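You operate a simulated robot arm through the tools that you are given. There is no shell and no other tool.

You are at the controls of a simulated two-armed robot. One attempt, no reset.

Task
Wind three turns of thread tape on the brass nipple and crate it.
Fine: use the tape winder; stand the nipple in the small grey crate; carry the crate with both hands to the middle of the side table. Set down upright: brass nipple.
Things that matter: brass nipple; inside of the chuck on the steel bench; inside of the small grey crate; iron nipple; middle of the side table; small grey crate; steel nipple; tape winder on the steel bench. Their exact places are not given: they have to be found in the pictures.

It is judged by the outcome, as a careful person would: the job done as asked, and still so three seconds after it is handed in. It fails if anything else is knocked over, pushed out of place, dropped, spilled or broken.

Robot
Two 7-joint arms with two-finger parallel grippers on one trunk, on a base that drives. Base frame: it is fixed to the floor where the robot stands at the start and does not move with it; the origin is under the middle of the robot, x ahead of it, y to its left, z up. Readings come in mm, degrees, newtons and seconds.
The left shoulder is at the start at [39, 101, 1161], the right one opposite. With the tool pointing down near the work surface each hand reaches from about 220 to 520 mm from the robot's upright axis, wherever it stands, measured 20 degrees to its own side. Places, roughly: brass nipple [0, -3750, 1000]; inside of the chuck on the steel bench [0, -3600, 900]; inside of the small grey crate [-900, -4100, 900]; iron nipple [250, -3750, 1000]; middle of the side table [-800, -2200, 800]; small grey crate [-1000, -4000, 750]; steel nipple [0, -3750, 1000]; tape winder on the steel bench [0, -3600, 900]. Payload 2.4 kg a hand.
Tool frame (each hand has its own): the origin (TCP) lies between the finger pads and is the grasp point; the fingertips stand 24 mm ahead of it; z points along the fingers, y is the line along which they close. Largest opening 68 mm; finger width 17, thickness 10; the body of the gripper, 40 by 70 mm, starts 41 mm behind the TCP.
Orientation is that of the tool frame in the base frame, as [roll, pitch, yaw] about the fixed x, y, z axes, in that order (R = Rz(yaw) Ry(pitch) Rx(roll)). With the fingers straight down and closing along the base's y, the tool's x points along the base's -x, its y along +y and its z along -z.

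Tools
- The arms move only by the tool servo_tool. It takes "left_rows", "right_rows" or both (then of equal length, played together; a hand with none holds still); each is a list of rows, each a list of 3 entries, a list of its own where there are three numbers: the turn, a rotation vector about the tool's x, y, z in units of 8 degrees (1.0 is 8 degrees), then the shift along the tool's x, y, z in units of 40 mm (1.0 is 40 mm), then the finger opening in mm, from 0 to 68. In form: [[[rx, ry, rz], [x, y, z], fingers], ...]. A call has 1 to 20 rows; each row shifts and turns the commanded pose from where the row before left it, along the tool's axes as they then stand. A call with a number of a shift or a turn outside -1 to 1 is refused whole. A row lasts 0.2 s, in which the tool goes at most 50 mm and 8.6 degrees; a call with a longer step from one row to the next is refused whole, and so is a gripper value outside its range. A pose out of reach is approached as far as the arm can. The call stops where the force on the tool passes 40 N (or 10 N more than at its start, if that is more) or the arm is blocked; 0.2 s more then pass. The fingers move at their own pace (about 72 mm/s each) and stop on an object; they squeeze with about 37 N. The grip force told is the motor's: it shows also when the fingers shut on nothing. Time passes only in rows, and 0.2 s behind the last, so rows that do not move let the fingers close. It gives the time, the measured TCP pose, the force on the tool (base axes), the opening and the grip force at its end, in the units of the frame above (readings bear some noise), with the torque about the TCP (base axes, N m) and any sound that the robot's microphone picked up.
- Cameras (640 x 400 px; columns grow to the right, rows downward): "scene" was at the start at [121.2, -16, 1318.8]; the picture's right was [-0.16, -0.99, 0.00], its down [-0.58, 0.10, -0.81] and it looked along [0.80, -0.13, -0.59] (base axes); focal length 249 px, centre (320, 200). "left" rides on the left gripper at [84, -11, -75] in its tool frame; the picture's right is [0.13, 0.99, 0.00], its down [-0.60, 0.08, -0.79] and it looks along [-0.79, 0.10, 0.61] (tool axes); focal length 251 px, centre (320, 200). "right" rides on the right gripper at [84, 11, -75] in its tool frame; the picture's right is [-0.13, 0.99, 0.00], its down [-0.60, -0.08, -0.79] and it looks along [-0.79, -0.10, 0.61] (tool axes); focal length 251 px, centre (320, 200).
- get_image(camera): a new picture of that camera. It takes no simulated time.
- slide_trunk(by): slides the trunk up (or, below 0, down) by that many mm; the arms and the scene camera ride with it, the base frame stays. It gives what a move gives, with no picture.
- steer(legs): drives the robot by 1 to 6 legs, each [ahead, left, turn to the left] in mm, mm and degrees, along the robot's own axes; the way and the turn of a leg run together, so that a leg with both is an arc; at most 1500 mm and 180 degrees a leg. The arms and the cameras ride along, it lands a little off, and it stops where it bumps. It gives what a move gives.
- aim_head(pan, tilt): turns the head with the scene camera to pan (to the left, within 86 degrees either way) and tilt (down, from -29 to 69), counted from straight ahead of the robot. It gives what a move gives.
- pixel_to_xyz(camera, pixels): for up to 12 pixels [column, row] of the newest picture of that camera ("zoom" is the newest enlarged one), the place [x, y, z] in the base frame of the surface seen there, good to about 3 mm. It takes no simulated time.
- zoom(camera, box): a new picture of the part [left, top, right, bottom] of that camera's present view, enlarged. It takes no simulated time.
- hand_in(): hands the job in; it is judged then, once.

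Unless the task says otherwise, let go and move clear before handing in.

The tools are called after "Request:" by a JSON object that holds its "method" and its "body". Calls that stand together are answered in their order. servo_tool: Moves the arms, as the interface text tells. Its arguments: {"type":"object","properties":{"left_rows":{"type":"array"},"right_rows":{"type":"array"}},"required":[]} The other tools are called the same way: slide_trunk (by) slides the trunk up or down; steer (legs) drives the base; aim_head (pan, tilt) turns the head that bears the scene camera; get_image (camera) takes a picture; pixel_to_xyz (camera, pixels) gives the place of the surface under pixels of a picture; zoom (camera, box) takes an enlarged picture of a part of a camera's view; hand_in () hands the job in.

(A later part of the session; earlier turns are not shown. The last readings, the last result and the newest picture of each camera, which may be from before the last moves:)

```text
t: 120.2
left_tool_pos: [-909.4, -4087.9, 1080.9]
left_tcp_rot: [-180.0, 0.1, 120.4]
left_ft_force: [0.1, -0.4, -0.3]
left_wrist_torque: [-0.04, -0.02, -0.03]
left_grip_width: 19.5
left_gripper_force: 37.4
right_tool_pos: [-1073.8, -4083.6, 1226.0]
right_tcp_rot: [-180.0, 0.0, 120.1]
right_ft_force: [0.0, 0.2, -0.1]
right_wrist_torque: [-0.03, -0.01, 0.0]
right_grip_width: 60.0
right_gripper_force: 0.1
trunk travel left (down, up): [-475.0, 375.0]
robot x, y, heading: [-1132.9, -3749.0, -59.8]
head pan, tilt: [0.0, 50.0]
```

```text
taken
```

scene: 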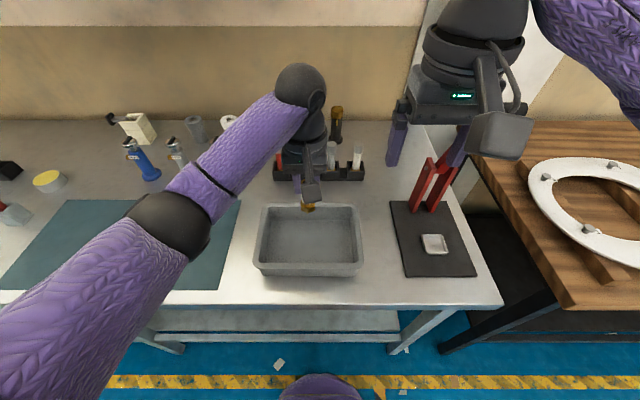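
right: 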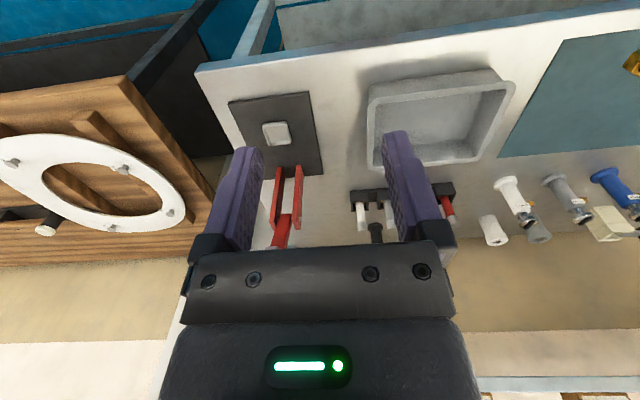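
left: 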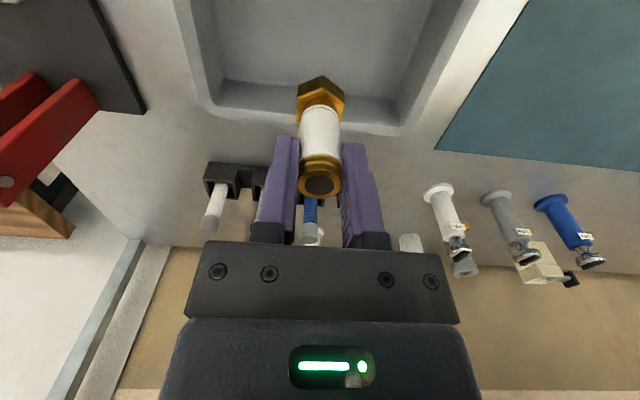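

The nipple is above the crate's middle. Descending to just above the crate floor.

Request:
{"method": "servo_tool", "body": {"left_rows": [[[0, 0, 0], [0, 0, 0.7], 10], [[0, 0, 0], [0, 0, 0.7], 10], [[0, 0, 0], [0, 0, 0.7], 10], [[0, 0, 0], [0, 0, 0.7], 10], [[0, 0, 0], [0, 0, 0.5], 10], [[0, 0, 0], [0, 0, 0.3], 10], [[0, 0, 0], [0, 0, 0], 10]]}}

Request:
{"method": "get_image", "body": {"camera": "left"}}

Request:
{"method": "zoom", "body": {"camera": "scene", "box": [230, 160, 390, 290]}}

```text
t: 121.8
left_tool_pos: [-909.4, -4089.0, 937.3]
left_tcp_rot: [-179.9, -0.1, 120.2]
left_ft_force: [0.4, 0.0, -0.7]
left_wrist_torque: [0.0, -0.01, 0.0]
left_grip_width: 19.9
left_gripper_force: 36.2
right_tool_pos: [-1073.4, -4083.5, 1226.2]
right_tcp_rot: [180.0, -0.1, 120.1]
right_ft_force: [0.3, 0.9, 0.0]
right_wrist_torque: [0.0, 0.0, 0.03]
right_grip_width: 60.1
right_gripper_force: 0.1
trunk travel left (down, up): [-475.0, 375.0]
robot x, y, heading: [-1135.9, -3751.8, -59.9]
head pan, tilt: [0.0, 50.0]
```

```text
taken
```

left: 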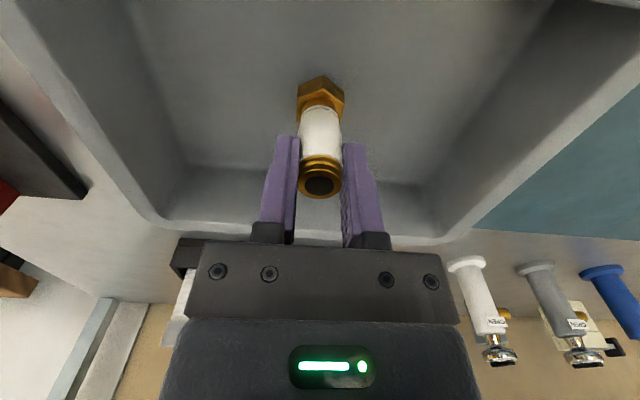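

```text
3.08 times, centred on (310, 225) of scene
```

zoom: 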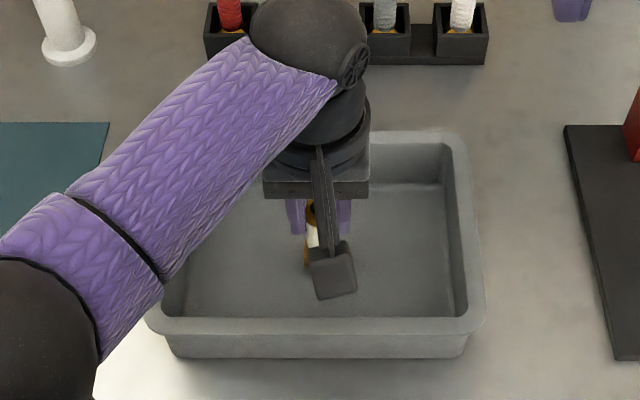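

TCP at 937; contact expected near 927. Lowering in small steps until contact.

Request:
{"method": "servo_tool", "body": {"left_rows": [[[0, 0, 0], [0, 0, 0.075], 10], [[0, 0, 0], [0, 0, 0.075], 10], [[0, 0, 0], [0, 0, 0], 10]]}}

Request:
{"method": "servo_tool", "body": {"left_rows": [[[0, 0, 0], [0, 0, 0.05], 10], [[0, 0, 0], [0, 0, 0], 10]]}}

Request:
{"method": "servo_tool", "body": {"left_rows": [[[0, 0, 0], [0, 0, 0.04], 10], [[0, 0, 0], [0, 0, 0], 10]]}}

```text
t: 122.6
left_tool_pos: [-910.1, -4088.7, 930.3]
left_tcp_rot: [-179.9, 0.0, 120.3]
left_ft_force: [0.2, -0.6, -1.1]
left_wrist_torque: [-0.02, 0.03, 0.03]
left_grip_width: 19.7
left_gripper_force: 37.5
right_tool_pos: [-1073.6, -4084.4, 1225.8]
right_tcp_rot: [179.9, 0.1, 120.3]
right_ft_force: [0.0, 0.0, -0.1]
right_wrist_torque: [0.01, 0.03, 0.07]
right_grip_width: 60.1
right_gripper_force: 0.1
trunk travel left (down, up): [-475.0, 375.0]
robot x, y, heading: [-1129.4, -3749.5, -59.9]
head pan, tilt: [0.0, 50.0]
```

```text
t: 123.2
left_tool_pos: [-908.4, -4088.1, 928.8]
left_tcp_rot: [-179.9, 0.1, 120.4]
left_ft_force: [-0.9, 0.5, -0.6]
left_wrist_torque: [0.0, 0.0, 0.0]
left_grip_width: 19.8
left_gripper_force: 37.1
right_tool_pos: [-1074.3, -4084.4, 1225.5]
right_tcp_rot: [180.0, 0.0, 120.2]
right_ft_force: [0.0, 0.7, 0.4]
right_wrist_torque: [0.0, 0.0, 0.04]
right_grip_width: 60.1
right_gripper_force: 0.0
trunk travel left (down, up): [-475.0, 375.0]
robot x, y, heading: [-1134.4, -3750.3, -59.9]
head pan, tilt: [0.0, 50.0]
```

```text
t: 123.8
left_tool_pos: [-908.4, -4088.3, 927.9]
left_tcp_rot: [-179.9, 0.0, 120.3]
left_ft_force: [-0.1, 0.5, 0.1]
left_wrist_torque: [-0.01, 0.01, 0.0]
left_grip_width: 19.8
left_gripper_force: 36.8
right_tool_pos: [-1073.7, -4085.2, 1226.1]
right_tcp_rot: [-180.0, 0.0, 120.1]
right_ft_force: [0.4, -0.3, 0.1]
right_wrist_torque: [-0.03, 0.01, 0.04]
right_grip_width: 60.1
right_gripper_force: 0.2
trunk travel left (down, up): [-475.0, 375.0]
robot x, y, heading: [-1133.3, -3751.7, -59.9]
head pan, tilt: [0.0, 50.0]
```

Request:
{"method": "servo_tool", "body": {"left_rows": [[[0, 0, 0], [0, 0, 0.03], 10], [[0, 0, 0], [0, 0, 0], 10]]}}

Request:
{"method": "servo_tool", "body": {"left_rows": [[[0, 0, 0], [0, 0, 0.03], 10], [[0, 0, 0], [0, 0, 0], 10]]}}

```text
t: 124.4
left_tool_pos: [-909.1, -4088.8, 926.0]
left_tcp_rot: [-179.9, 0.0, 120.3]
left_ft_force: [-0.3, 0.2, -1.2]
left_wrist_torque: [-0.02, -0.03, 0.0]
left_grip_width: 19.7
left_gripper_force: 36.7
right_tool_pos: [-1074.0, -4084.7, 1225.1]
right_tcp_rot: [180.0, 0.0, 120.1]
right_ft_force: [-0.3, -0.2, 0.2]
right_wrist_torque: [0.0, 0.0, 0.01]
right_grip_width: 59.8
right_gripper_force: 0.0
trunk travel left (down, up): [-475.0, 375.0]
robot x, y, heading: [-1132.8, -3752.0, -59.8]
head pan, tilt: [0.0, 50.0]
```

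```text
t: 125.0
left_tool_pos: [-909.5, -4089.1, 924.9]
left_tcp_rot: [-179.8, 0.1, 120.3]
left_ft_force: [1.4, 0.4, 9.7]
left_wrist_torque: [-0.01, -0.12, 0.01]
left_grip_width: 19.8
left_gripper_force: 36.5
right_tool_pos: [-1074.6, -4084.7, 1226.0]
right_tcp_rot: [-180.0, 0.0, 120.1]
right_ft_force: [0.3, 0.2, 0.1]
right_wrist_torque: [-0.02, 0.0, 0.02]
right_grip_width: 60.0
right_gripper_force: 0.1
trunk travel left (down, up): [-475.0, 375.0]
robot x, y, heading: [-1131.3, -3747.6, -59.9]
head pan, tilt: [0.0, 50.0]
```

Contact: 9.7 N upward at z≈925, so the foot rests on the crate floor. Opening the fingers and rising straight up.

Request:
{"method": "servo_tool", "body": {"left_rows": [[[0, 0, 0], [0, 0, -0.01], 24], [[0, 0, 0], [0, 0, 0], 34], [[0, 0, 0], [0, 0, 0], 46], [[0, 0, 0], [0, 0, 0], 46]]}}

Request:
{"method": "get_image", "body": {"camera": "left"}}

Request:
{"method": "servo_tool", "body": {"left_rows": [[[0, 0, 0], [0, 0, -0.25], 46], [[0, 0, 0], [0, 0, -0.5], 46], [[0, 0, 0], [0, 0, -0.7], 46], [[0, 0, 0], [0, 0, -0.7], 46], [[0, 0, 0], [0, 0, -0.7], 46], [[0, 0, 0], [0, 0, -0.7], 46], [[0, 0, 0], [0, 0, 0], 46]]}}

Request:
{"method": "get_image", "body": {"camera": "left"}}

```text
t: 126.0
left_tool_pos: [-908.3, -4088.6, 925.0]
left_tcp_rot: [-179.9, 0.0, 120.4]
left_ft_force: [0.2, -0.2, -1.0]
left_wrist_torque: [0.03, 0.02, 0.0]
left_grip_width: 46.2
left_gripper_force: 0.2
right_tool_pos: [-1073.7, -4084.8, 1225.4]
right_tcp_rot: [180.0, 0.1, 120.1]
right_ft_force: [0.8, 0.5, 0.0]
right_wrist_torque: [0.0, 0.0, 0.03]
right_grip_width: 59.9
right_gripper_force: 0.0
trunk travel left (down, up): [-475.0, 375.0]
robot x, y, heading: [-1130.5, -3752.1, -59.7]
head pan, tilt: [0.0, 50.0]
```

```text
taken
```

left: 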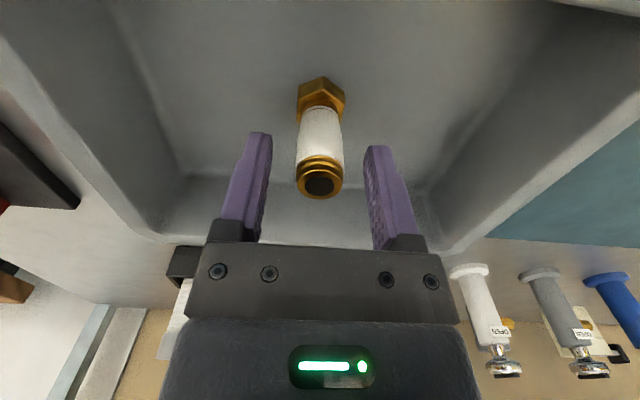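

```text
t: 127.6
left_tool_pos: [-908.5, -4088.5, 1067.1]
left_tcp_rot: [-179.9, 0.0, 120.3]
left_ft_force: [0.5, 0.7, 0.2]
left_wrist_torque: [0.03, 0.02, -0.01]
left_grip_width: 46.2
left_gripper_force: 0.2
right_tool_pos: [-1074.6, -4084.3, 1226.8]
right_tcp_rot: [-180.0, 0.0, 120.1]
right_ft_force: [0.8, -1.2, -0.1]
right_wrist_torque: [0.01, -0.05, 0.0]
right_grip_width: 60.1
right_gripper_force: 0.0
trunk travel left (down, up): [-475.0, 375.0]
robot x, y, heading: [-1129.8, -3750.0, -60.1]
head pan, tilt: [0.0, 50.0]
```

```text
taken
```

left: 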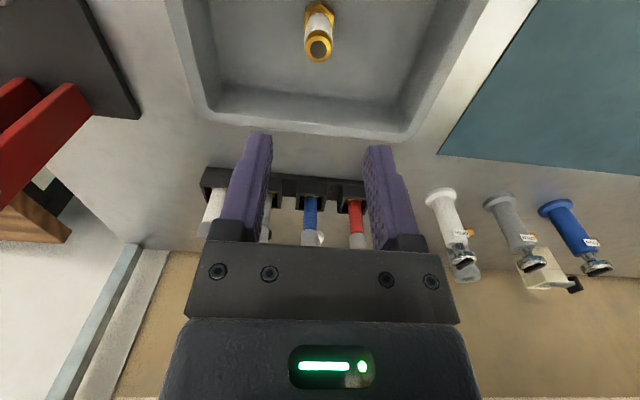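

The taped nipple stands in the middle of the crate (318,30). Next, both hands to the crate's side walls: left rim mid (−812,−4031), right rim mid (−1007,−4142); moving above them first.

Request:
{"method": "servo_tool", "body": {"left_rows": [[[0, 0, 0], [0, 0.56, 0], 40], [[0, 0, 0], [0, 0.56, 0], 40], [[0, 0, 0], [0, 0.56, 0], 40], [[0, 0, 0], [0, 0.56, 0], 40], [[0, 0, 0], [0, 0.57, 0], 40], [[0, 0, 0], [0, 0, 0], 40], [[0, 0, 0], [0, 0, 0], 40], [[0, 0, 0], [0, 0, 0], 40], [[0, 0, 0], [0, 0, 0], 40], [[0, 0, 0], [0, 0, 0], 40]], "right_rows": [[[0, 0, 0], [-0.41, 0.14, 0], 40], [[0, 0, 0], [-0.41, 0.15, 0], 40], [[0, 0, 0], [-0.41, 0.15, 0], 40], [[0, 0, 0], [-0.42, 0.15, 0], 40], [[0, 0, 0], [-0.42, 0.14, 0], 40], [[0, 0, 0], [0, 0, 0.9], 40], [[0, 0, 0], [0, 0, 0.9], 40], [[0, 0, 0], [0, 0, 0.9], 40], [[0, 0, 0], [0, 0, 0.9], 40], [[0, 0, 0], [0, 0, 0.4], 40]]}}

Request:
{"method": "get_image", "body": {"camera": "left"}}

Request:
{"method": "get_image", "body": {"camera": "right"}}

Request:
{"method": "get_image", "body": {"camera": "scene"}}

```text
t: 129.8
left_tool_pos: [-812.5, -4030.9, 1067.7]
left_tcp_rot: [-179.9, 0.0, 120.3]
left_ft_force: [0.2, -0.8, 0.1]
left_wrist_torque: [-0.01, 0.02, -0.02]
left_grip_width: 39.9
left_gripper_force: 0.1
right_tool_pos: [-1007.2, -4141.3, 1066.0]
right_tcp_rot: [-180.0, -0.1, 120.1]
right_ft_force: [0.2, 0.2, 0.4]
right_wrist_torque: [0.0, -0.03, 0.0]
right_grip_width: 40.2
right_gripper_force: 0.1
trunk travel left (down, up): [-475.0, 375.0]
robot x, y, heading: [-1130.7, -3748.7, -59.9]
head pan, tilt: [0.0, 50.0]
```

```text
taken
```

left: 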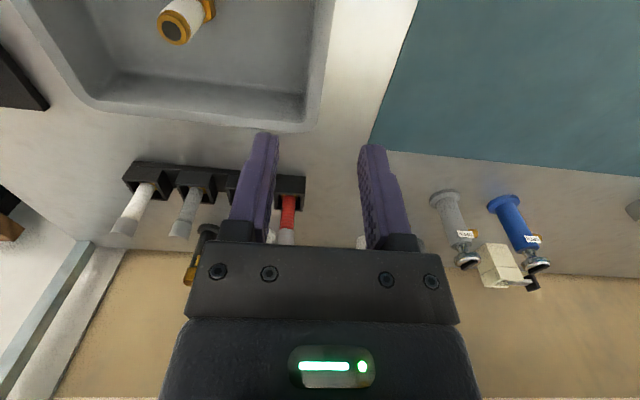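

```text
taken
```

right: 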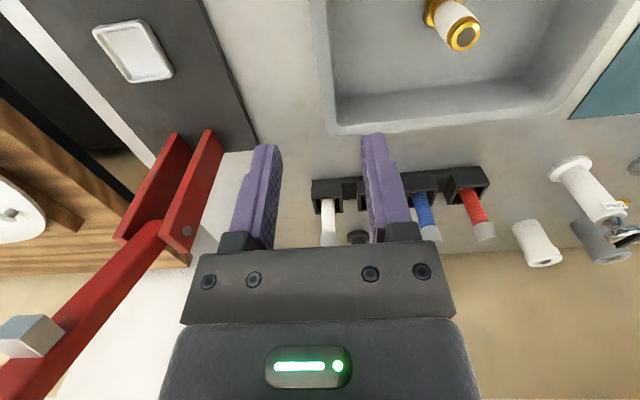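

```text
taken
```

scene: 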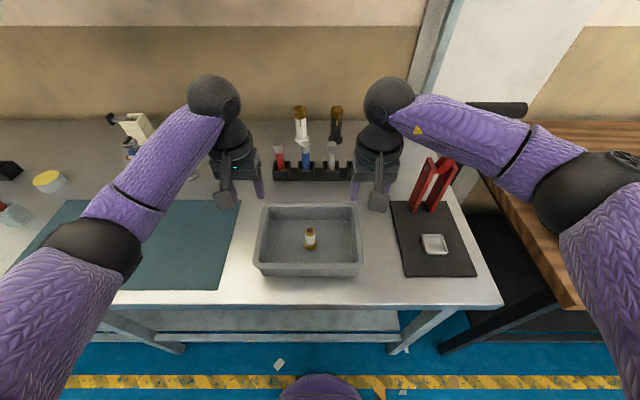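

Both hands hover over the rims. The right forearm passes near the lever's black handle (505,105), so I'll check clearances before descending.

Request:
{"method": "pixel_to_xyz", "body": {"camera": "scene", "pixels": [[505, 106], [520, 110], [480, 104], [440, 130], [480, 140], [520, 165], [450, 165], [560, 190], [440, 170]]}}

Request:
{"method": "pixel_to_xyz", "body": {"camera": "right", "pixels": [[140, 240], [60, 330], [30, 335], [20, 380], [200, 190], [150, 200], [325, 60], [330, 100], [332, 125]]}}

Request:
{"method": "zoom", "body": {"camera": "scene", "box": [340, 70, 600, 260]}}

Request:
{"method": "pixel_to_xyz", "body": {"camera": "left", "pixels": [[330, 30], [322, 80], [314, 125], [318, 30], [340, 10]]}}

```text
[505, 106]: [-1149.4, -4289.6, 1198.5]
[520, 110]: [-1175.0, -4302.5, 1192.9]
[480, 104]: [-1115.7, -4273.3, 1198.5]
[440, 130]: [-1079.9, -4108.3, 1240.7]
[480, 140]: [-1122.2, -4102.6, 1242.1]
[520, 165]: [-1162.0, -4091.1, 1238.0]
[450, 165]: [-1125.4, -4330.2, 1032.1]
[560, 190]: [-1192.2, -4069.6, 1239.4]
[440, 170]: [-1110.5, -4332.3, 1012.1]
```

```text
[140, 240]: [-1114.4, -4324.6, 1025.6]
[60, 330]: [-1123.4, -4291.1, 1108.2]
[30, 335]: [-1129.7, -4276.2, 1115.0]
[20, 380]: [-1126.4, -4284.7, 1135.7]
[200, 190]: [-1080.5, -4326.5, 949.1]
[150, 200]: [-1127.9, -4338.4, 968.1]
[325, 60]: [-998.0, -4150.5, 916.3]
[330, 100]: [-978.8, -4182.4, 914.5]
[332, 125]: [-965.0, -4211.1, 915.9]
```

```text
2.11 times, centred on (470, 165) of scene
```

zoom: 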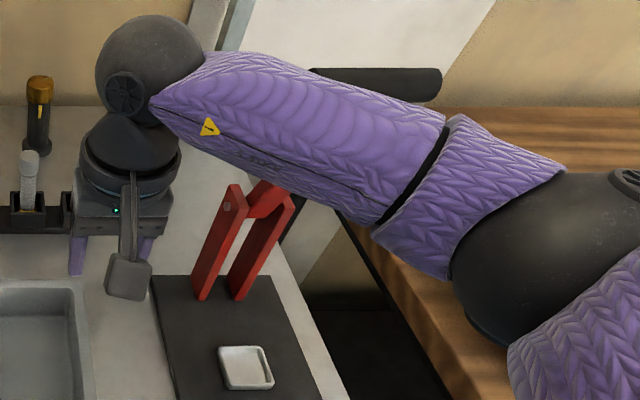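

```text
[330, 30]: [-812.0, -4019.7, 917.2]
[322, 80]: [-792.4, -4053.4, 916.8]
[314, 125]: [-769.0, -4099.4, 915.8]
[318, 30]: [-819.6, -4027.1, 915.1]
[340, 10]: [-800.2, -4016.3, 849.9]
```

The lever handle (z 1198, d≈−3145) stays >80 mm from the forearm, fine. I'll sample the right rim's inner and outer edges to centre the right hand.

Request:
{"method": "zoom", "body": {"camera": "right", "box": [280, 0, 400, 150]}}

Request:
{"method": "pixel_to_xyz", "body": {"camera": "right", "pixels": [[314, 60], [318, 60], [322, 60], [326, 60], [330, 60], [312, 30], [316, 30], [320, 30], [325, 30]]}}

Request:
{"method": "pixel_to_xyz", "body": {"camera": "left", "pixels": [[308, 50], [313, 50], [318, 50], [322, 50], [326, 50], [330, 50], [334, 50]]}}

Request:
{"method": "zoom", "body": {"camera": "left", "box": [260, 0, 380, 150]}}

```text
2.67 times, centred on (340, 75) of right
```

zoom: 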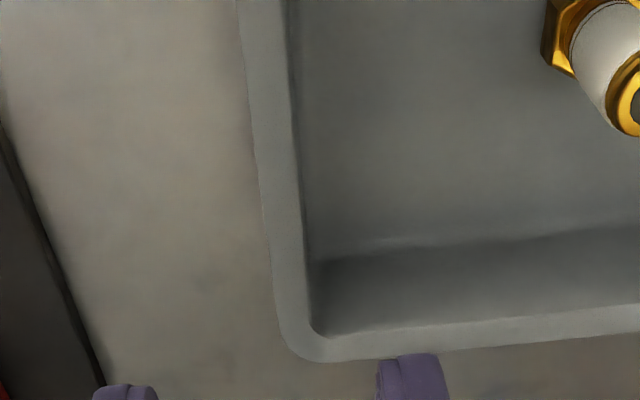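

```text
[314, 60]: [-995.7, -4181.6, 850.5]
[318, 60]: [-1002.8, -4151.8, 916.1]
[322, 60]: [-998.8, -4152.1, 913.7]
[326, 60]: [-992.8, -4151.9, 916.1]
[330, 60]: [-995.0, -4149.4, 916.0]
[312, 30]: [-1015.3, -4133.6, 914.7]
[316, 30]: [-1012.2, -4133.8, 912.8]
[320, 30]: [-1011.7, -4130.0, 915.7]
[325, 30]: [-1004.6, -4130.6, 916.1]
```

```text
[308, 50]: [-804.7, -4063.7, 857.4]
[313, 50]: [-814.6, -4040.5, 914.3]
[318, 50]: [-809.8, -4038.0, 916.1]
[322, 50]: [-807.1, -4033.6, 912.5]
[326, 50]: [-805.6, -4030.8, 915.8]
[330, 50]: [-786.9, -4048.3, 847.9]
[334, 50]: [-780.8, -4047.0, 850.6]
```

```text
2.67 times, centred on (320, 75) of left
```

zoom: 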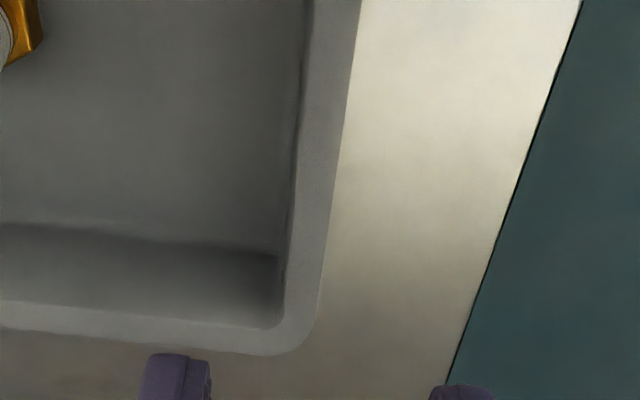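

Left hand is centred; the right needs +2.5 mm left. Descending both hands to just above the rim for a check.

Request:
{"method": "servo_tool", "body": {"left_rows": [[[0, 0, 0], [0, 0, 0.55], 40], [[0, 0, 0], [0, 0, 0.55], 40], [[0, 0, 0], [0, 0, 0.55], 40], [[0, 0, 0], [0, 0, 0.55], 40], [[0, 0, 0], [0, 0, 0.5], 40], [[0, 0, 0], [0, 0, 0], 40]], "right_rows": [[[0, 0, 0], [0, 0.06, 0.55], 40], [[0, 0, 0], [0, 0, 0.55], 40], [[0, 0, 0], [0, 0, 0.55], 40], [[0, 0, 0], [0, 0, 0.55], 40], [[0, 0, 0], [0, 0, 0.5], 40], [[0, 0, 0], [0, 0, 0], 40]]}}

Request:
{"method": "get_image", "body": {"camera": "left"}}

Request:
{"method": "get_image", "body": {"camera": "right"}}

Request:
{"method": "get_image", "body": {"camera": "scene"}}

```text
t: 131.2
left_tool_pos: [-811.8, -4031.2, 959.3]
left_tcp_rot: [-179.9, 0.0, 120.3]
left_ft_force: [0.2, 0.3, 0.5]
left_wrist_torque: [-0.03, 0.02, -0.02]
left_grip_width: 40.1
left_gripper_force: 0.0
right_tool_pos: [-1004.5, -4138.9, 958.3]
right_tcp_rot: [-180.0, -0.1, 120.1]
right_ft_force: [0.7, -0.1, 0.5]
right_wrist_torque: [0.01, -0.01, -0.01]
right_grip_width: 40.1
right_gripper_force: 0.1
trunk travel left (down, up): [-475.0, 375.0]
robot x, y, heading: [-1132.5, -3752.5, -59.8]
head pan, tilt: [0.0, 50.0]
```

```text
taken
```

left: 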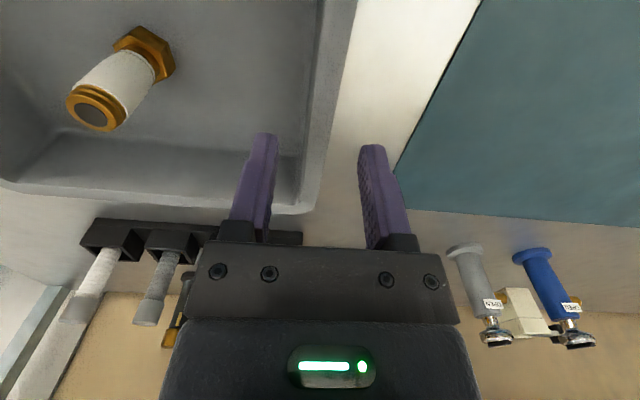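

```text
taken
```

right: 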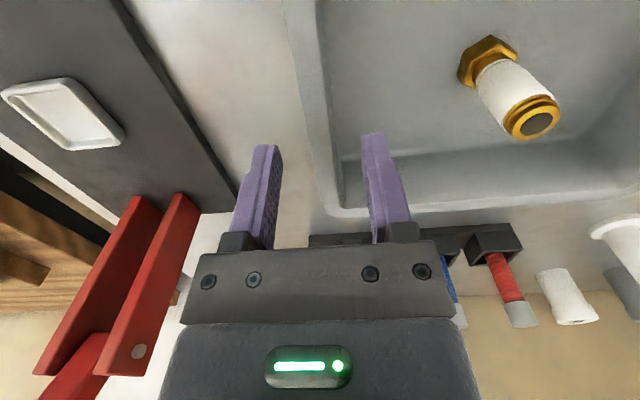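

```text
taken
```

scene: 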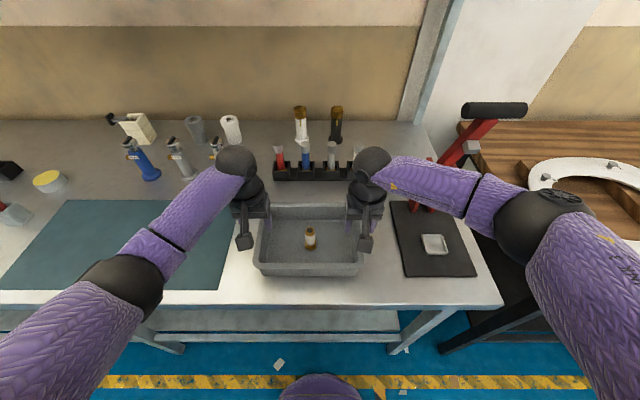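

The rims lie between each hand's fingers. Descending the last 52 mm.

Request:
{"method": "servo_tool", "body": {"left_rows": [[[0, 0, 0], [0, 0, 0.43], 40], [[0, 0, 0], [0, 0, 0.43], 40], [[0, 0, 0], [0, 0, 0.43], 40], [[0, 0, 0], [0, 0, 0], 40]], "right_rows": [[[0, 0, 0], [0, 0, 0.43], 40], [[0, 0, 0], [0, 0, 0.43], 40], [[0, 0, 0], [0, 0, 0.43], 40], [[0, 0, 0], [0, 0, 0], 40]]}}

Request:
{"method": "get_image", "body": {"camera": "left"}}

Request:
{"method": "get_image", "body": {"camera": "right"}}

```text
t: 132.2
left_tool_pos: [-811.2, -4030.8, 907.1]
left_tcp_rot: [-179.8, 0.1, 120.3]
left_ft_force: [-0.2, 0.1, 0.4]
left_wrist_torque: [0.01, 0.01, -0.02]
left_grip_width: 40.3
left_gripper_force: 0.0
right_tool_pos: [-1004.1, -4139.5, 905.7]
right_tcp_rot: [179.9, 0.1, 120.1]
right_ft_force: [0.3, -0.7, -0.2]
right_wrist_torque: [0.02, -0.01, 0.0]
right_grip_width: 39.8
right_gripper_force: 0.1
trunk travel left (down, up): [-475.0, 375.0]
robot x, y, heading: [-1134.7, -3749.0, -60.0]
head pan, tilt: [0.0, 50.0]
```

```text
taken
```

left: 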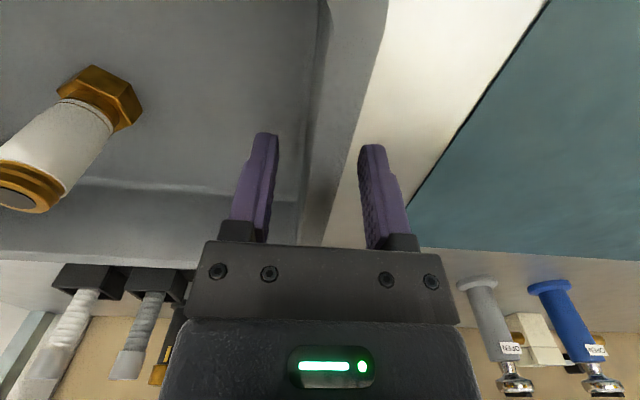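

```text
taken
```

right: 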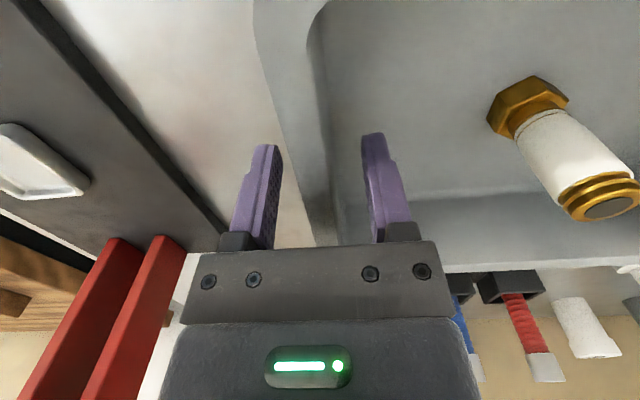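

Both walls run between the fingers (col ~318). Closing both hands together.

Request:
{"method": "servo_tool", "body": {"left_rows": [[[0, 0, 0], [0, 0, 0], 30], [[0, 0, 0], [0, 0, 0], 20], [[0, 0, 0], [0, 0, 0], 12], [[0, 0, 0], [0, 0, 0], 2], [[0, 0, 0], [0, 0, 0], 2], [[0, 0, 0], [0, 0, 0], 2]], "right_rows": [[[0, 0, 0], [0, 0, 0], 30], [[0, 0, 0], [0, 0, 0], 20], [[0, 0, 0], [0, 0, 0], 12], [[0, 0, 0], [0, 0, 0], 2], [[0, 0, 0], [0, 0, 0], 2], [[0, 0, 0], [0, 0, 0], 2]]}}

Request:
{"method": "get_image", "body": {"camera": "left"}}

Request:
{"method": "get_image", "body": {"camera": "right"}}

Request:
{"method": "zoom", "body": {"camera": "scene", "box": [210, 130, 410, 290]}}

```text
t: 133.6
left_tool_pos: [-812.2, -4031.1, 907.7]
left_tcp_rot: [-179.8, 0.0, 120.2]
left_ft_force: [-10.5, -5.3, -0.1]
left_wrist_torque: [0.0, 0.02, -0.06]
left_grip_width: 11.0
left_gripper_force: 5.6
right_tool_pos: [-1004.4, -4140.1, 906.5]
right_tcp_rot: [-179.9, 0.0, 120.1]
right_ft_force: [9.5, 4.9, -1.2]
right_wrist_torque: [0.0, -0.05, -0.02]
right_grip_width: 10.5
right_gripper_force: 5.2
trunk travel left (down, up): [-475.0, 375.0]
robot x, y, heading: [-1129.6, -3750.4, -59.8]
head pan, tilt: [0.0, 50.0]
```

```text
taken
```

left: 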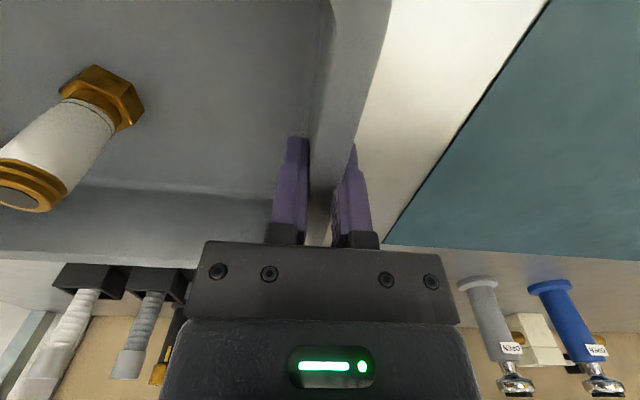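

```text
taken
```

right: 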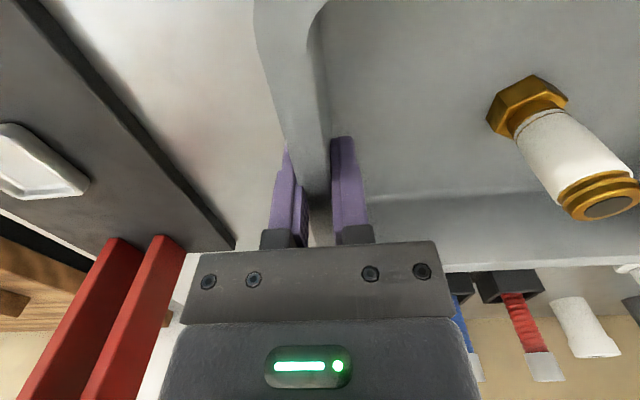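

```text
2.50 times, centred on (310, 210) of scene
```

zoom: 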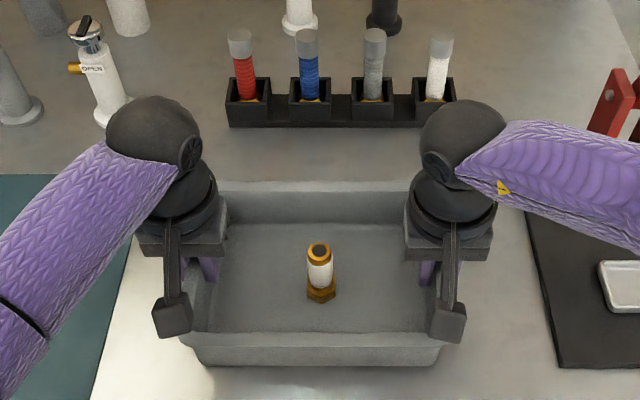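

Fingers are at ~11 mm with only 5 N grip and ±11 N sideways pull—the hands are slightly too far apart. I'll let it settle and shift each hand inward ~1.5 mm.

Request:
{"method": "servo_tool", "body": {"left_rows": [[[0, 0, 0], [0, -0.02, 0], 2], [[0, 0, 0], [0, -0.02, 0], 2], [[0, 0, 0], [0, 0, 0], 2], [[0, 0, 0], [0, 0, 0], 2]], "right_rows": [[[0, 0, 0], [0, 0.02, 0], 2], [[0, 0, 0], [0, 0.02, 0], 2], [[0, 0, 0], [0, 0, 0], 2], [[0, 0, 0], [0, 0, 0], 2]]}}

```text
t: 134.6
left_tool_pos: [-813.3, -4032.0, 907.2]
left_tcp_rot: [-179.9, 0.0, 120.2]
left_ft_force: [-5.6, -5.2, 1.2]
left_wrist_torque: [0.02, -0.01, -0.06]
left_grip_width: 8.2
left_gripper_force: 3.4
right_tool_pos: [-1002.4, -4139.1, 906.2]
right_tcp_rot: [180.0, 0.0, 120.1]
right_ft_force: [6.8, 4.3, 3.5]
right_wrist_torque: [0.05, -0.09, -0.01]
right_grip_width: 8.2
right_gripper_force: 3.8
trunk travel left (down, up): [-475.0, 375.0]
robot x, y, heading: [-1134.6, -3749.2, -59.9]
head pan, tilt: [0.0, 50.0]
```

Sideways force fell to ~8 N and the fingers closed to 8.2 mm. Shifting another 2 mm inward.

Request:
{"method": "servo_tool", "body": {"left_rows": [[[0, 0, 0], [0, -0.025, 0], 2], [[0, 0, 0], [0, -0.025, 0], 2], [[0, 0, 0], [0, 0, 0], 2], [[0, 0, 0], [0, 0, 0], 2]], "right_rows": [[[0, 0, 0], [0, 0.025, 0], 2], [[0, 0, 0], [0, 0.025, 0], 2], [[0, 0, 0], [0, 0, 0], 2], [[0, 0, 0], [0, 0, 0], 2]]}}

Request:
{"method": "get_image", "body": {"camera": "left"}}

Request:
{"method": "get_image", "body": {"camera": "right"}}

```text
t: 135.6
left_tool_pos: [-815.1, -4032.2, 907.7]
left_tcp_rot: [-179.9, 0.0, 120.3]
left_ft_force: [0.0, 0.9, 0.6]
left_wrist_torque: [0.08, -0.05, -0.07]
left_grip_width: 4.6
left_gripper_force: 28.2
right_tool_pos: [-1002.0, -4138.0, 905.2]
right_tcp_rot: [-180.0, -0.1, 120.1]
right_ft_force: [0.4, -0.1, -0.7]
right_wrist_torque: [-0.08, -0.18, 0.07]
right_grip_width: 4.9
right_gripper_force: 27.7
trunk travel left (down, up): [-475.0, 375.0]
robot x, y, heading: [-1129.3, -3753.4, -59.9]
head pan, tilt: [0.0, 50.0]
```

```text
taken
```

left: 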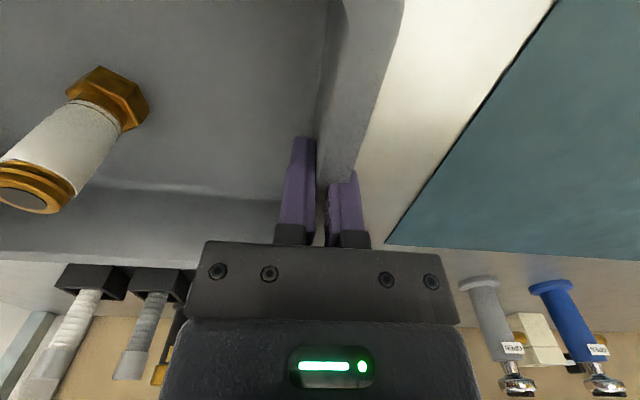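

```text
taken
```

right: 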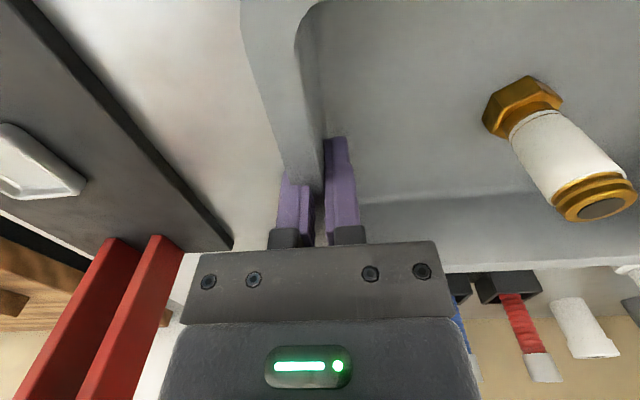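

Firm grip on both walls now (≈4.7 mm, 28 N, no sideways force). Test lift with the trunk: 25 mm.

Request:
{"method": "slide_trunk", "body": {"by": 25}}

Request:
{"method": "get_image", "body": {"camera": "scene"}}

Request:
{"method": "get_image", "body": {"camera": "left"}}

```text
t: 136.3
left_tool_pos: [-814.9, -4032.8, 932.4]
left_tcp_rot: [-179.9, 0.1, 120.3]
left_ft_force: [3.1, -0.1, 1.0]
left_wrist_torque: [0.03, -0.03, -0.01]
left_grip_width: 5.0
left_gripper_force: 1.8
right_tool_pos: [-1002.3, -4137.7, 932.6]
right_tcp_rot: [-179.8, 0.0, 120.1]
right_ft_force: [-3.3, -1.9, 7.9]
right_wrist_torque: [0.2, 0.24, 0.0]
right_grip_width: 4.8
right_gripper_force: 14.6
trunk travel left (down, up): [-500.0, 350.0]
robot x, y, heading: [-1129.8, -3752.2, -60.0]
head pan, tilt: [0.0, 50.0]
```

```text
taken
```

scene: 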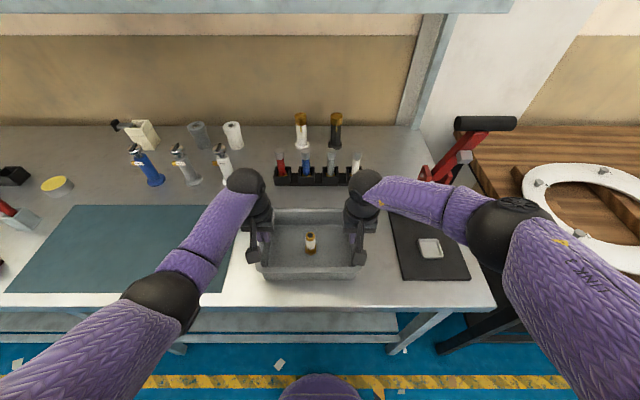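

```text
taken
```

left: 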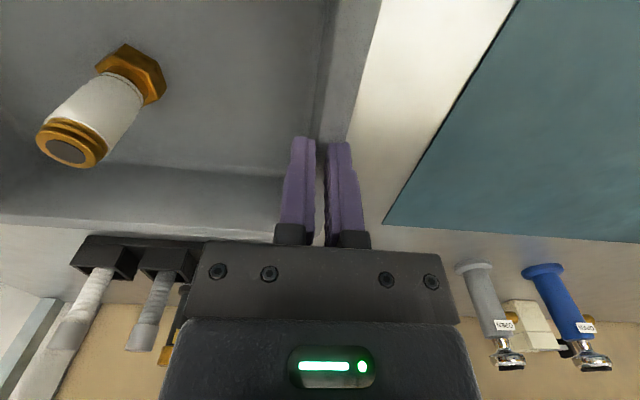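

The left grip force dropped to 1.8 N: the rim may have slipped. I'll measure the crate's rim heights.

Request:
{"method": "zoom", "body": {"camera": "scene", "box": [220, 150, 400, 290]}}

Request:
{"method": "pixel_to_xyz", "body": {"camera": "scene", "pixels": [[275, 211], [340, 211], [258, 268], [355, 268], [308, 270], [290, 250], [330, 250], [310, 236], [308, 211]]}}

Request:
{"method": "get_image", "body": {"camera": "right"}}

```text
2.86 times, centred on (310, 220) of scene
```

zoom: 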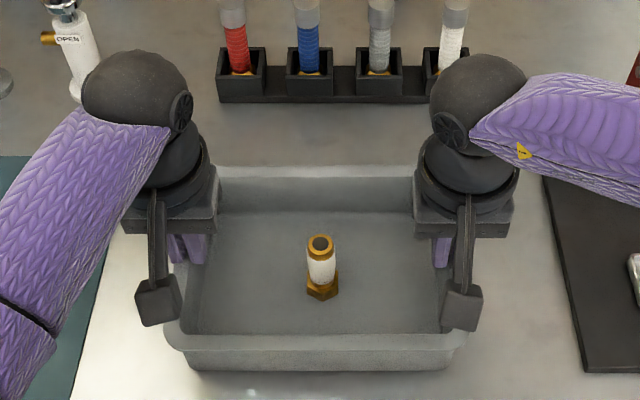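

```text
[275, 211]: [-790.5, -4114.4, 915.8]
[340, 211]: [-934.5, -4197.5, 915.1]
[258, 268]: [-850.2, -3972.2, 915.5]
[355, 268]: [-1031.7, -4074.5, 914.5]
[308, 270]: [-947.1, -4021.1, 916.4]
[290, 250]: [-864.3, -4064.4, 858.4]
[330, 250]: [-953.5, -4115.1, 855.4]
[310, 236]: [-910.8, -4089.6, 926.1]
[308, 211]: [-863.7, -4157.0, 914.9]
```

```text
taken
```

right: 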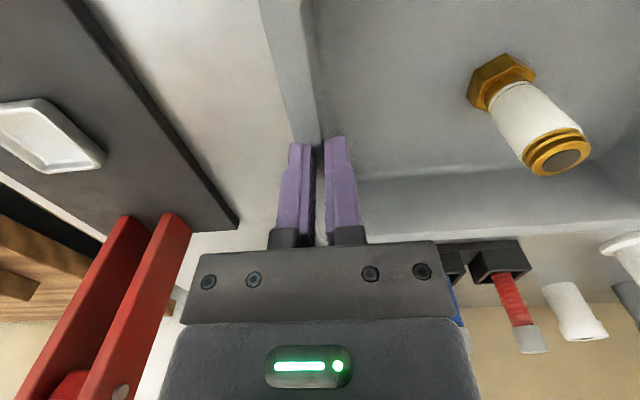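

The rim is still at z 915: both hands slid up the walls while the crate (and nipple) stayed put. I'll look closely at the fingers and rim.

Request:
{"method": "zoom", "body": {"camera": "left", "box": [250, 60, 410, 260]}}

Request:
{"method": "zoom", "body": {"camera": "right", "box": [230, 60, 390, 260]}}

```text
2.00 times, centred on (330, 160) of left
```

zoom: 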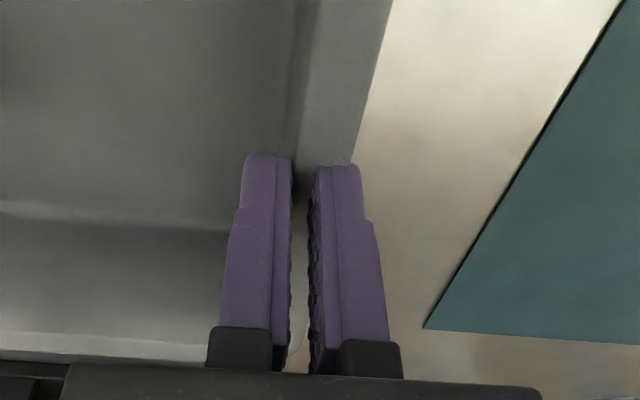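

```text
2.00 times, centred on (310, 160) of right
```

zoom: 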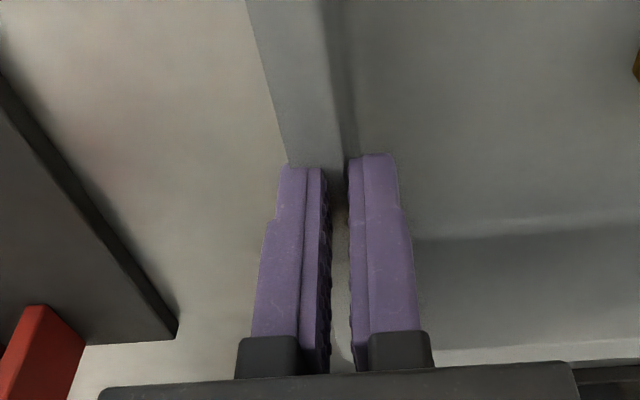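

The fingertips only overlap the rim by a few mm now. I'll probe the side walls' slope to choose a better, deeper grip.

Request:
{"method": "zoom", "body": {"camera": "scene", "box": [240, 190, 380, 290]}}

Request:
{"method": "pixel_to_xyz", "body": {"camera": "zoom", "pixels": [[75, 290], [85, 290], [95, 290], [105, 290], [115, 290], [125, 290], [135, 290], [400, 285], [410, 285], [420, 285], [430, 285], [440, 285]]}}

Request:
{"method": "pixel_to_xyz", "body": {"camera": "zoom", "pixels": [[300, 85], [300, 95], [300, 105], [300, 115], [300, 125], [300, 305], [300, 320], [300, 335], [300, 350], [300, 360]]}}

```text
4.00 times, centred on (310, 240) of scene
```

zoom: 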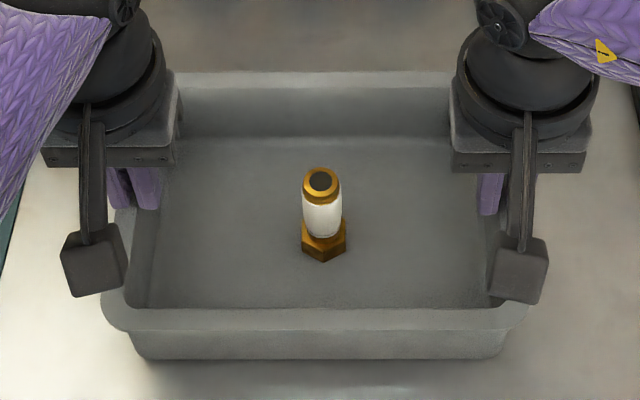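

```text
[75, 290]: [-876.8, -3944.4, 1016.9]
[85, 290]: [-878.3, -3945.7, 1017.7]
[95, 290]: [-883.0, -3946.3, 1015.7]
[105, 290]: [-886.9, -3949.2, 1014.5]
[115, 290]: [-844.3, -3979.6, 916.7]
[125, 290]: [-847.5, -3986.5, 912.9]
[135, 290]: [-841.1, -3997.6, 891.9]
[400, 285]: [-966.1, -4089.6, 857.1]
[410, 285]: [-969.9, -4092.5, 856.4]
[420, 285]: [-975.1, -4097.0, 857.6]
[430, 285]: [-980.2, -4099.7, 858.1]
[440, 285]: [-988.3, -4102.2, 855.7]
```

```text
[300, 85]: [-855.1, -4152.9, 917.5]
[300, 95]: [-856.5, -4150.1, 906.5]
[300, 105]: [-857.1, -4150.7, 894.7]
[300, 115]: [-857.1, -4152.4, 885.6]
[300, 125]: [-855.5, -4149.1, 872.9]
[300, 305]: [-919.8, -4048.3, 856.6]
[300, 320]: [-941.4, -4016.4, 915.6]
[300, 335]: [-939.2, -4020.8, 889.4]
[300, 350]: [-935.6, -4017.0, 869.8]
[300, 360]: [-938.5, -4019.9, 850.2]
```

The walls are vertical and ~5 mm thick, so a deeper grip with full squeeze should hold. Opening slightly, going down to z≈892, and re-gripping with command 0.

Request:
{"method": "servo_tool", "body": {"left_rows": [[[0, 0, 0], [0, 0, 0], 22], [[0, 0, 0], [0, 0, 0], 22], [[0, 0, 0], [0, 0, 0.5], 22], [[0, 0, 0], [0, 0, 0.5], 22], [[0, 0, 0], [0, 0, 0], 22]], "right_rows": [[[0, 0, 0], [0, 0, 0], 22], [[0, 0, 0], [0, 0, 0], 22], [[0, 0, 0], [0, 0, 0.5], 22], [[0, 0, 0], [0, 0, 0.5], 22], [[0, 0, 0], [0, 0, 0], 22]]}}

Request:
{"method": "get_image", "body": {"camera": "left"}}

Request:
{"method": "get_image", "body": {"camera": "right"}}

```text
t: 137.5
left_tool_pos: [-815.6, -4033.7, 892.1]
left_tcp_rot: [-179.9, 0.0, 120.4]
left_ft_force: [0.3, -0.5, 0.7]
left_wrist_torque: [0.02, 0.01, 0.0]
left_grip_width: 21.7
left_gripper_force: 0.0
right_tool_pos: [-1002.4, -4139.2, 890.2]
right_tcp_rot: [-179.9, 0.0, 120.1]
right_ft_force: [-0.1, 0.0, 0.7]
right_wrist_torque: [0.0, 0.0, 0.01]
right_grip_width: 22.2
right_gripper_force: 0.0
trunk travel left (down, up): [-500.0, 350.0]
robot x, y, heading: [-1134.0, -3745.6, -59.9]
head pan, tilt: [0.0, 50.0]
```

```text
taken
```

left: 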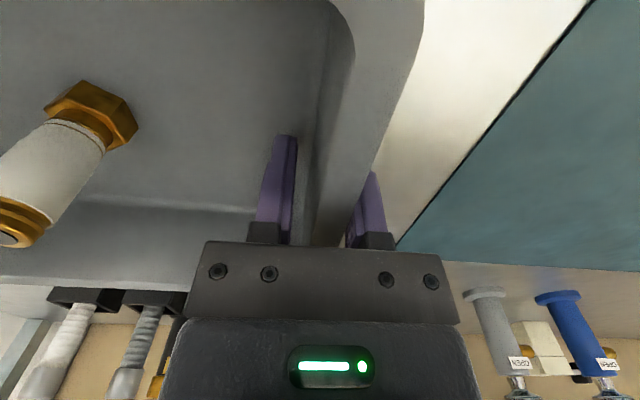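

```text
taken
```

right: 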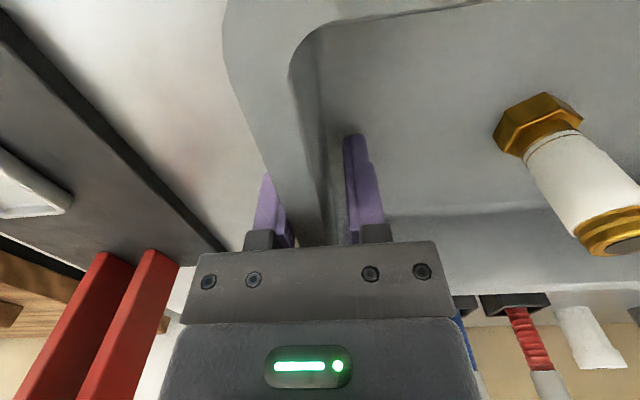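

Fingers straddle the walls deeper now. Closing fully with command 0 and waiting.

Request:
{"method": "servo_tool", "body": {"left_rows": [[[0, 0, 0], [0, 0, 0], 12], [[0, 0, 0], [0, 0, 0], 6], [[0, 0, 0], [0, 0, 0], 0], [[0, 0, 0], [0, 0, 0], 0], [[0, 0, 0], [0, 0, 0], 0], [[0, 0, 0], [0, 0, 0], 0]], "right_rows": [[[0, 0, 0], [0, 0, 0], 12], [[0, 0, 0], [0, 0, 0], 6], [[0, 0, 0], [0, 0, 0], 0], [[0, 0, 0], [0, 0, 0], 0], [[0, 0, 0], [0, 0, 0], 0], [[0, 0, 0], [0, 0, 0], 0]]}}

Request:
{"method": "get_image", "body": {"camera": "left"}}

Request:
{"method": "get_image", "body": {"camera": "right"}}

```text
t: 138.9
left_tool_pos: [-813.9, -4033.9, 892.8]
left_tcp_rot: [-179.9, 0.1, 120.3]
left_ft_force: [5.0, 2.6, 0.4]
left_wrist_torque: [0.09, -0.2, -0.08]
left_grip_width: 5.0
left_gripper_force: 27.8
right_tool_pos: [-1002.7, -4138.8, 891.3]
right_tcp_rot: [-179.9, 0.0, 120.3]
right_ft_force: [-4.5, -1.7, 1.3]
right_wrist_torque: [0.27, -0.14, 0.16]
right_grip_width: 4.9
right_gripper_force: 27.9
trunk travel left (down, up): [-500.0, 350.0]
robot x, y, heading: [-1130.0, -3753.1, -59.9]
head pan, tilt: [0.0, 50.0]
```

```text
taken
```

left: 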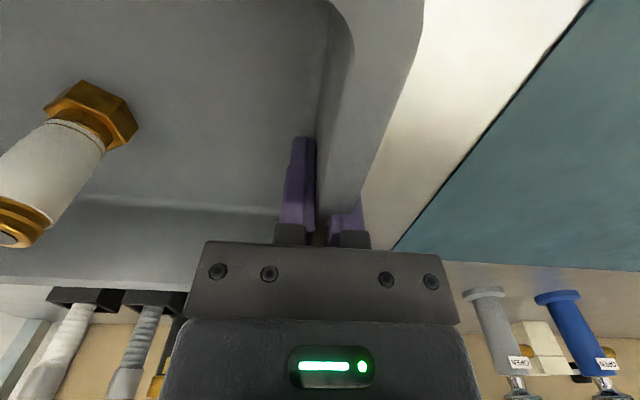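

```text
taken
```

right: 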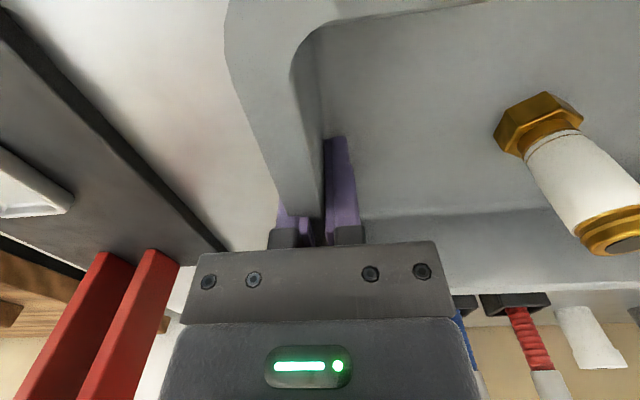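

Full squeeze (≈28 N each). Lifting slowly with both arms, 2 mm per step.

Request:
{"method": "servo_tool", "body": {"left_rows": [[[0, 0, 0], [0, 0, -0.05], 0], [[0, 0, 0], [0, 0, -0.05], 0], [[0, 0, 0], [0, 0, -0.05], 0], [[0, 0, 0], [0, 0, -0.05], 0], [[0, 0, 0], [0, 0, -0.05], 0], [[0, 0, 0], [0, 0, 0], 0]], "right_rows": [[[0, 0, 0], [0, 0, -0.05], 0], [[0, 0, 0], [0, 0, -0.05], 0], [[0, 0, 0], [0, 0, -0.05], 0], [[0, 0, 0], [0, 0, -0.05], 0], [[0, 0, 0], [0, 0, -0.05], 0], [[0, 0, 0], [0, 0, 0], 0]]}}

Request:
{"method": "get_image", "body": {"camera": "scene"}}

Request:
{"method": "pixel_to_xyz", "body": {"camera": "scene", "pixels": [[308, 270], [275, 268], [340, 268], [308, 211], [290, 250], [330, 250], [310, 236]]}}

```text
t: 140.3
left_tool_pos: [-815.3, -4034.4, 902.0]
left_tcp_rot: [-179.9, 0.1, 120.3]
left_ft_force: [8.6, 3.9, -4.4]
left_wrist_torque: [0.01, -0.22, 0.0]
left_grip_width: 4.8
left_gripper_force: 27.9
right_tool_pos: [-1002.7, -4139.0, 901.3]
right_tcp_rot: [-180.0, 0.0, 120.1]
right_ft_force: [-9.1, -3.2, -0.3]
right_wrist_torque: [0.18, -0.11, 0.25]
right_grip_width: 4.7
right_gripper_force: 27.5
trunk travel left (down, up): [-500.0, 350.0]
robot x, y, heading: [-1135.6, -3750.7, -59.7]
head pan, tilt: [0.0, 50.0]
```

```text
taken
```

scene: 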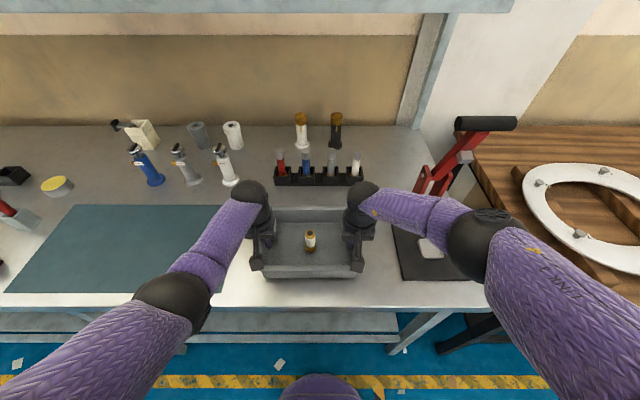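

```text
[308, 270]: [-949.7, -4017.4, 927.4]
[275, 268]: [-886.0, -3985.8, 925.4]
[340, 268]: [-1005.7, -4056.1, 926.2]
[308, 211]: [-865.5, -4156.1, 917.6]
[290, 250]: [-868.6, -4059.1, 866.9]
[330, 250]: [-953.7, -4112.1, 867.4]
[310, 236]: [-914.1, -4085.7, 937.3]
```

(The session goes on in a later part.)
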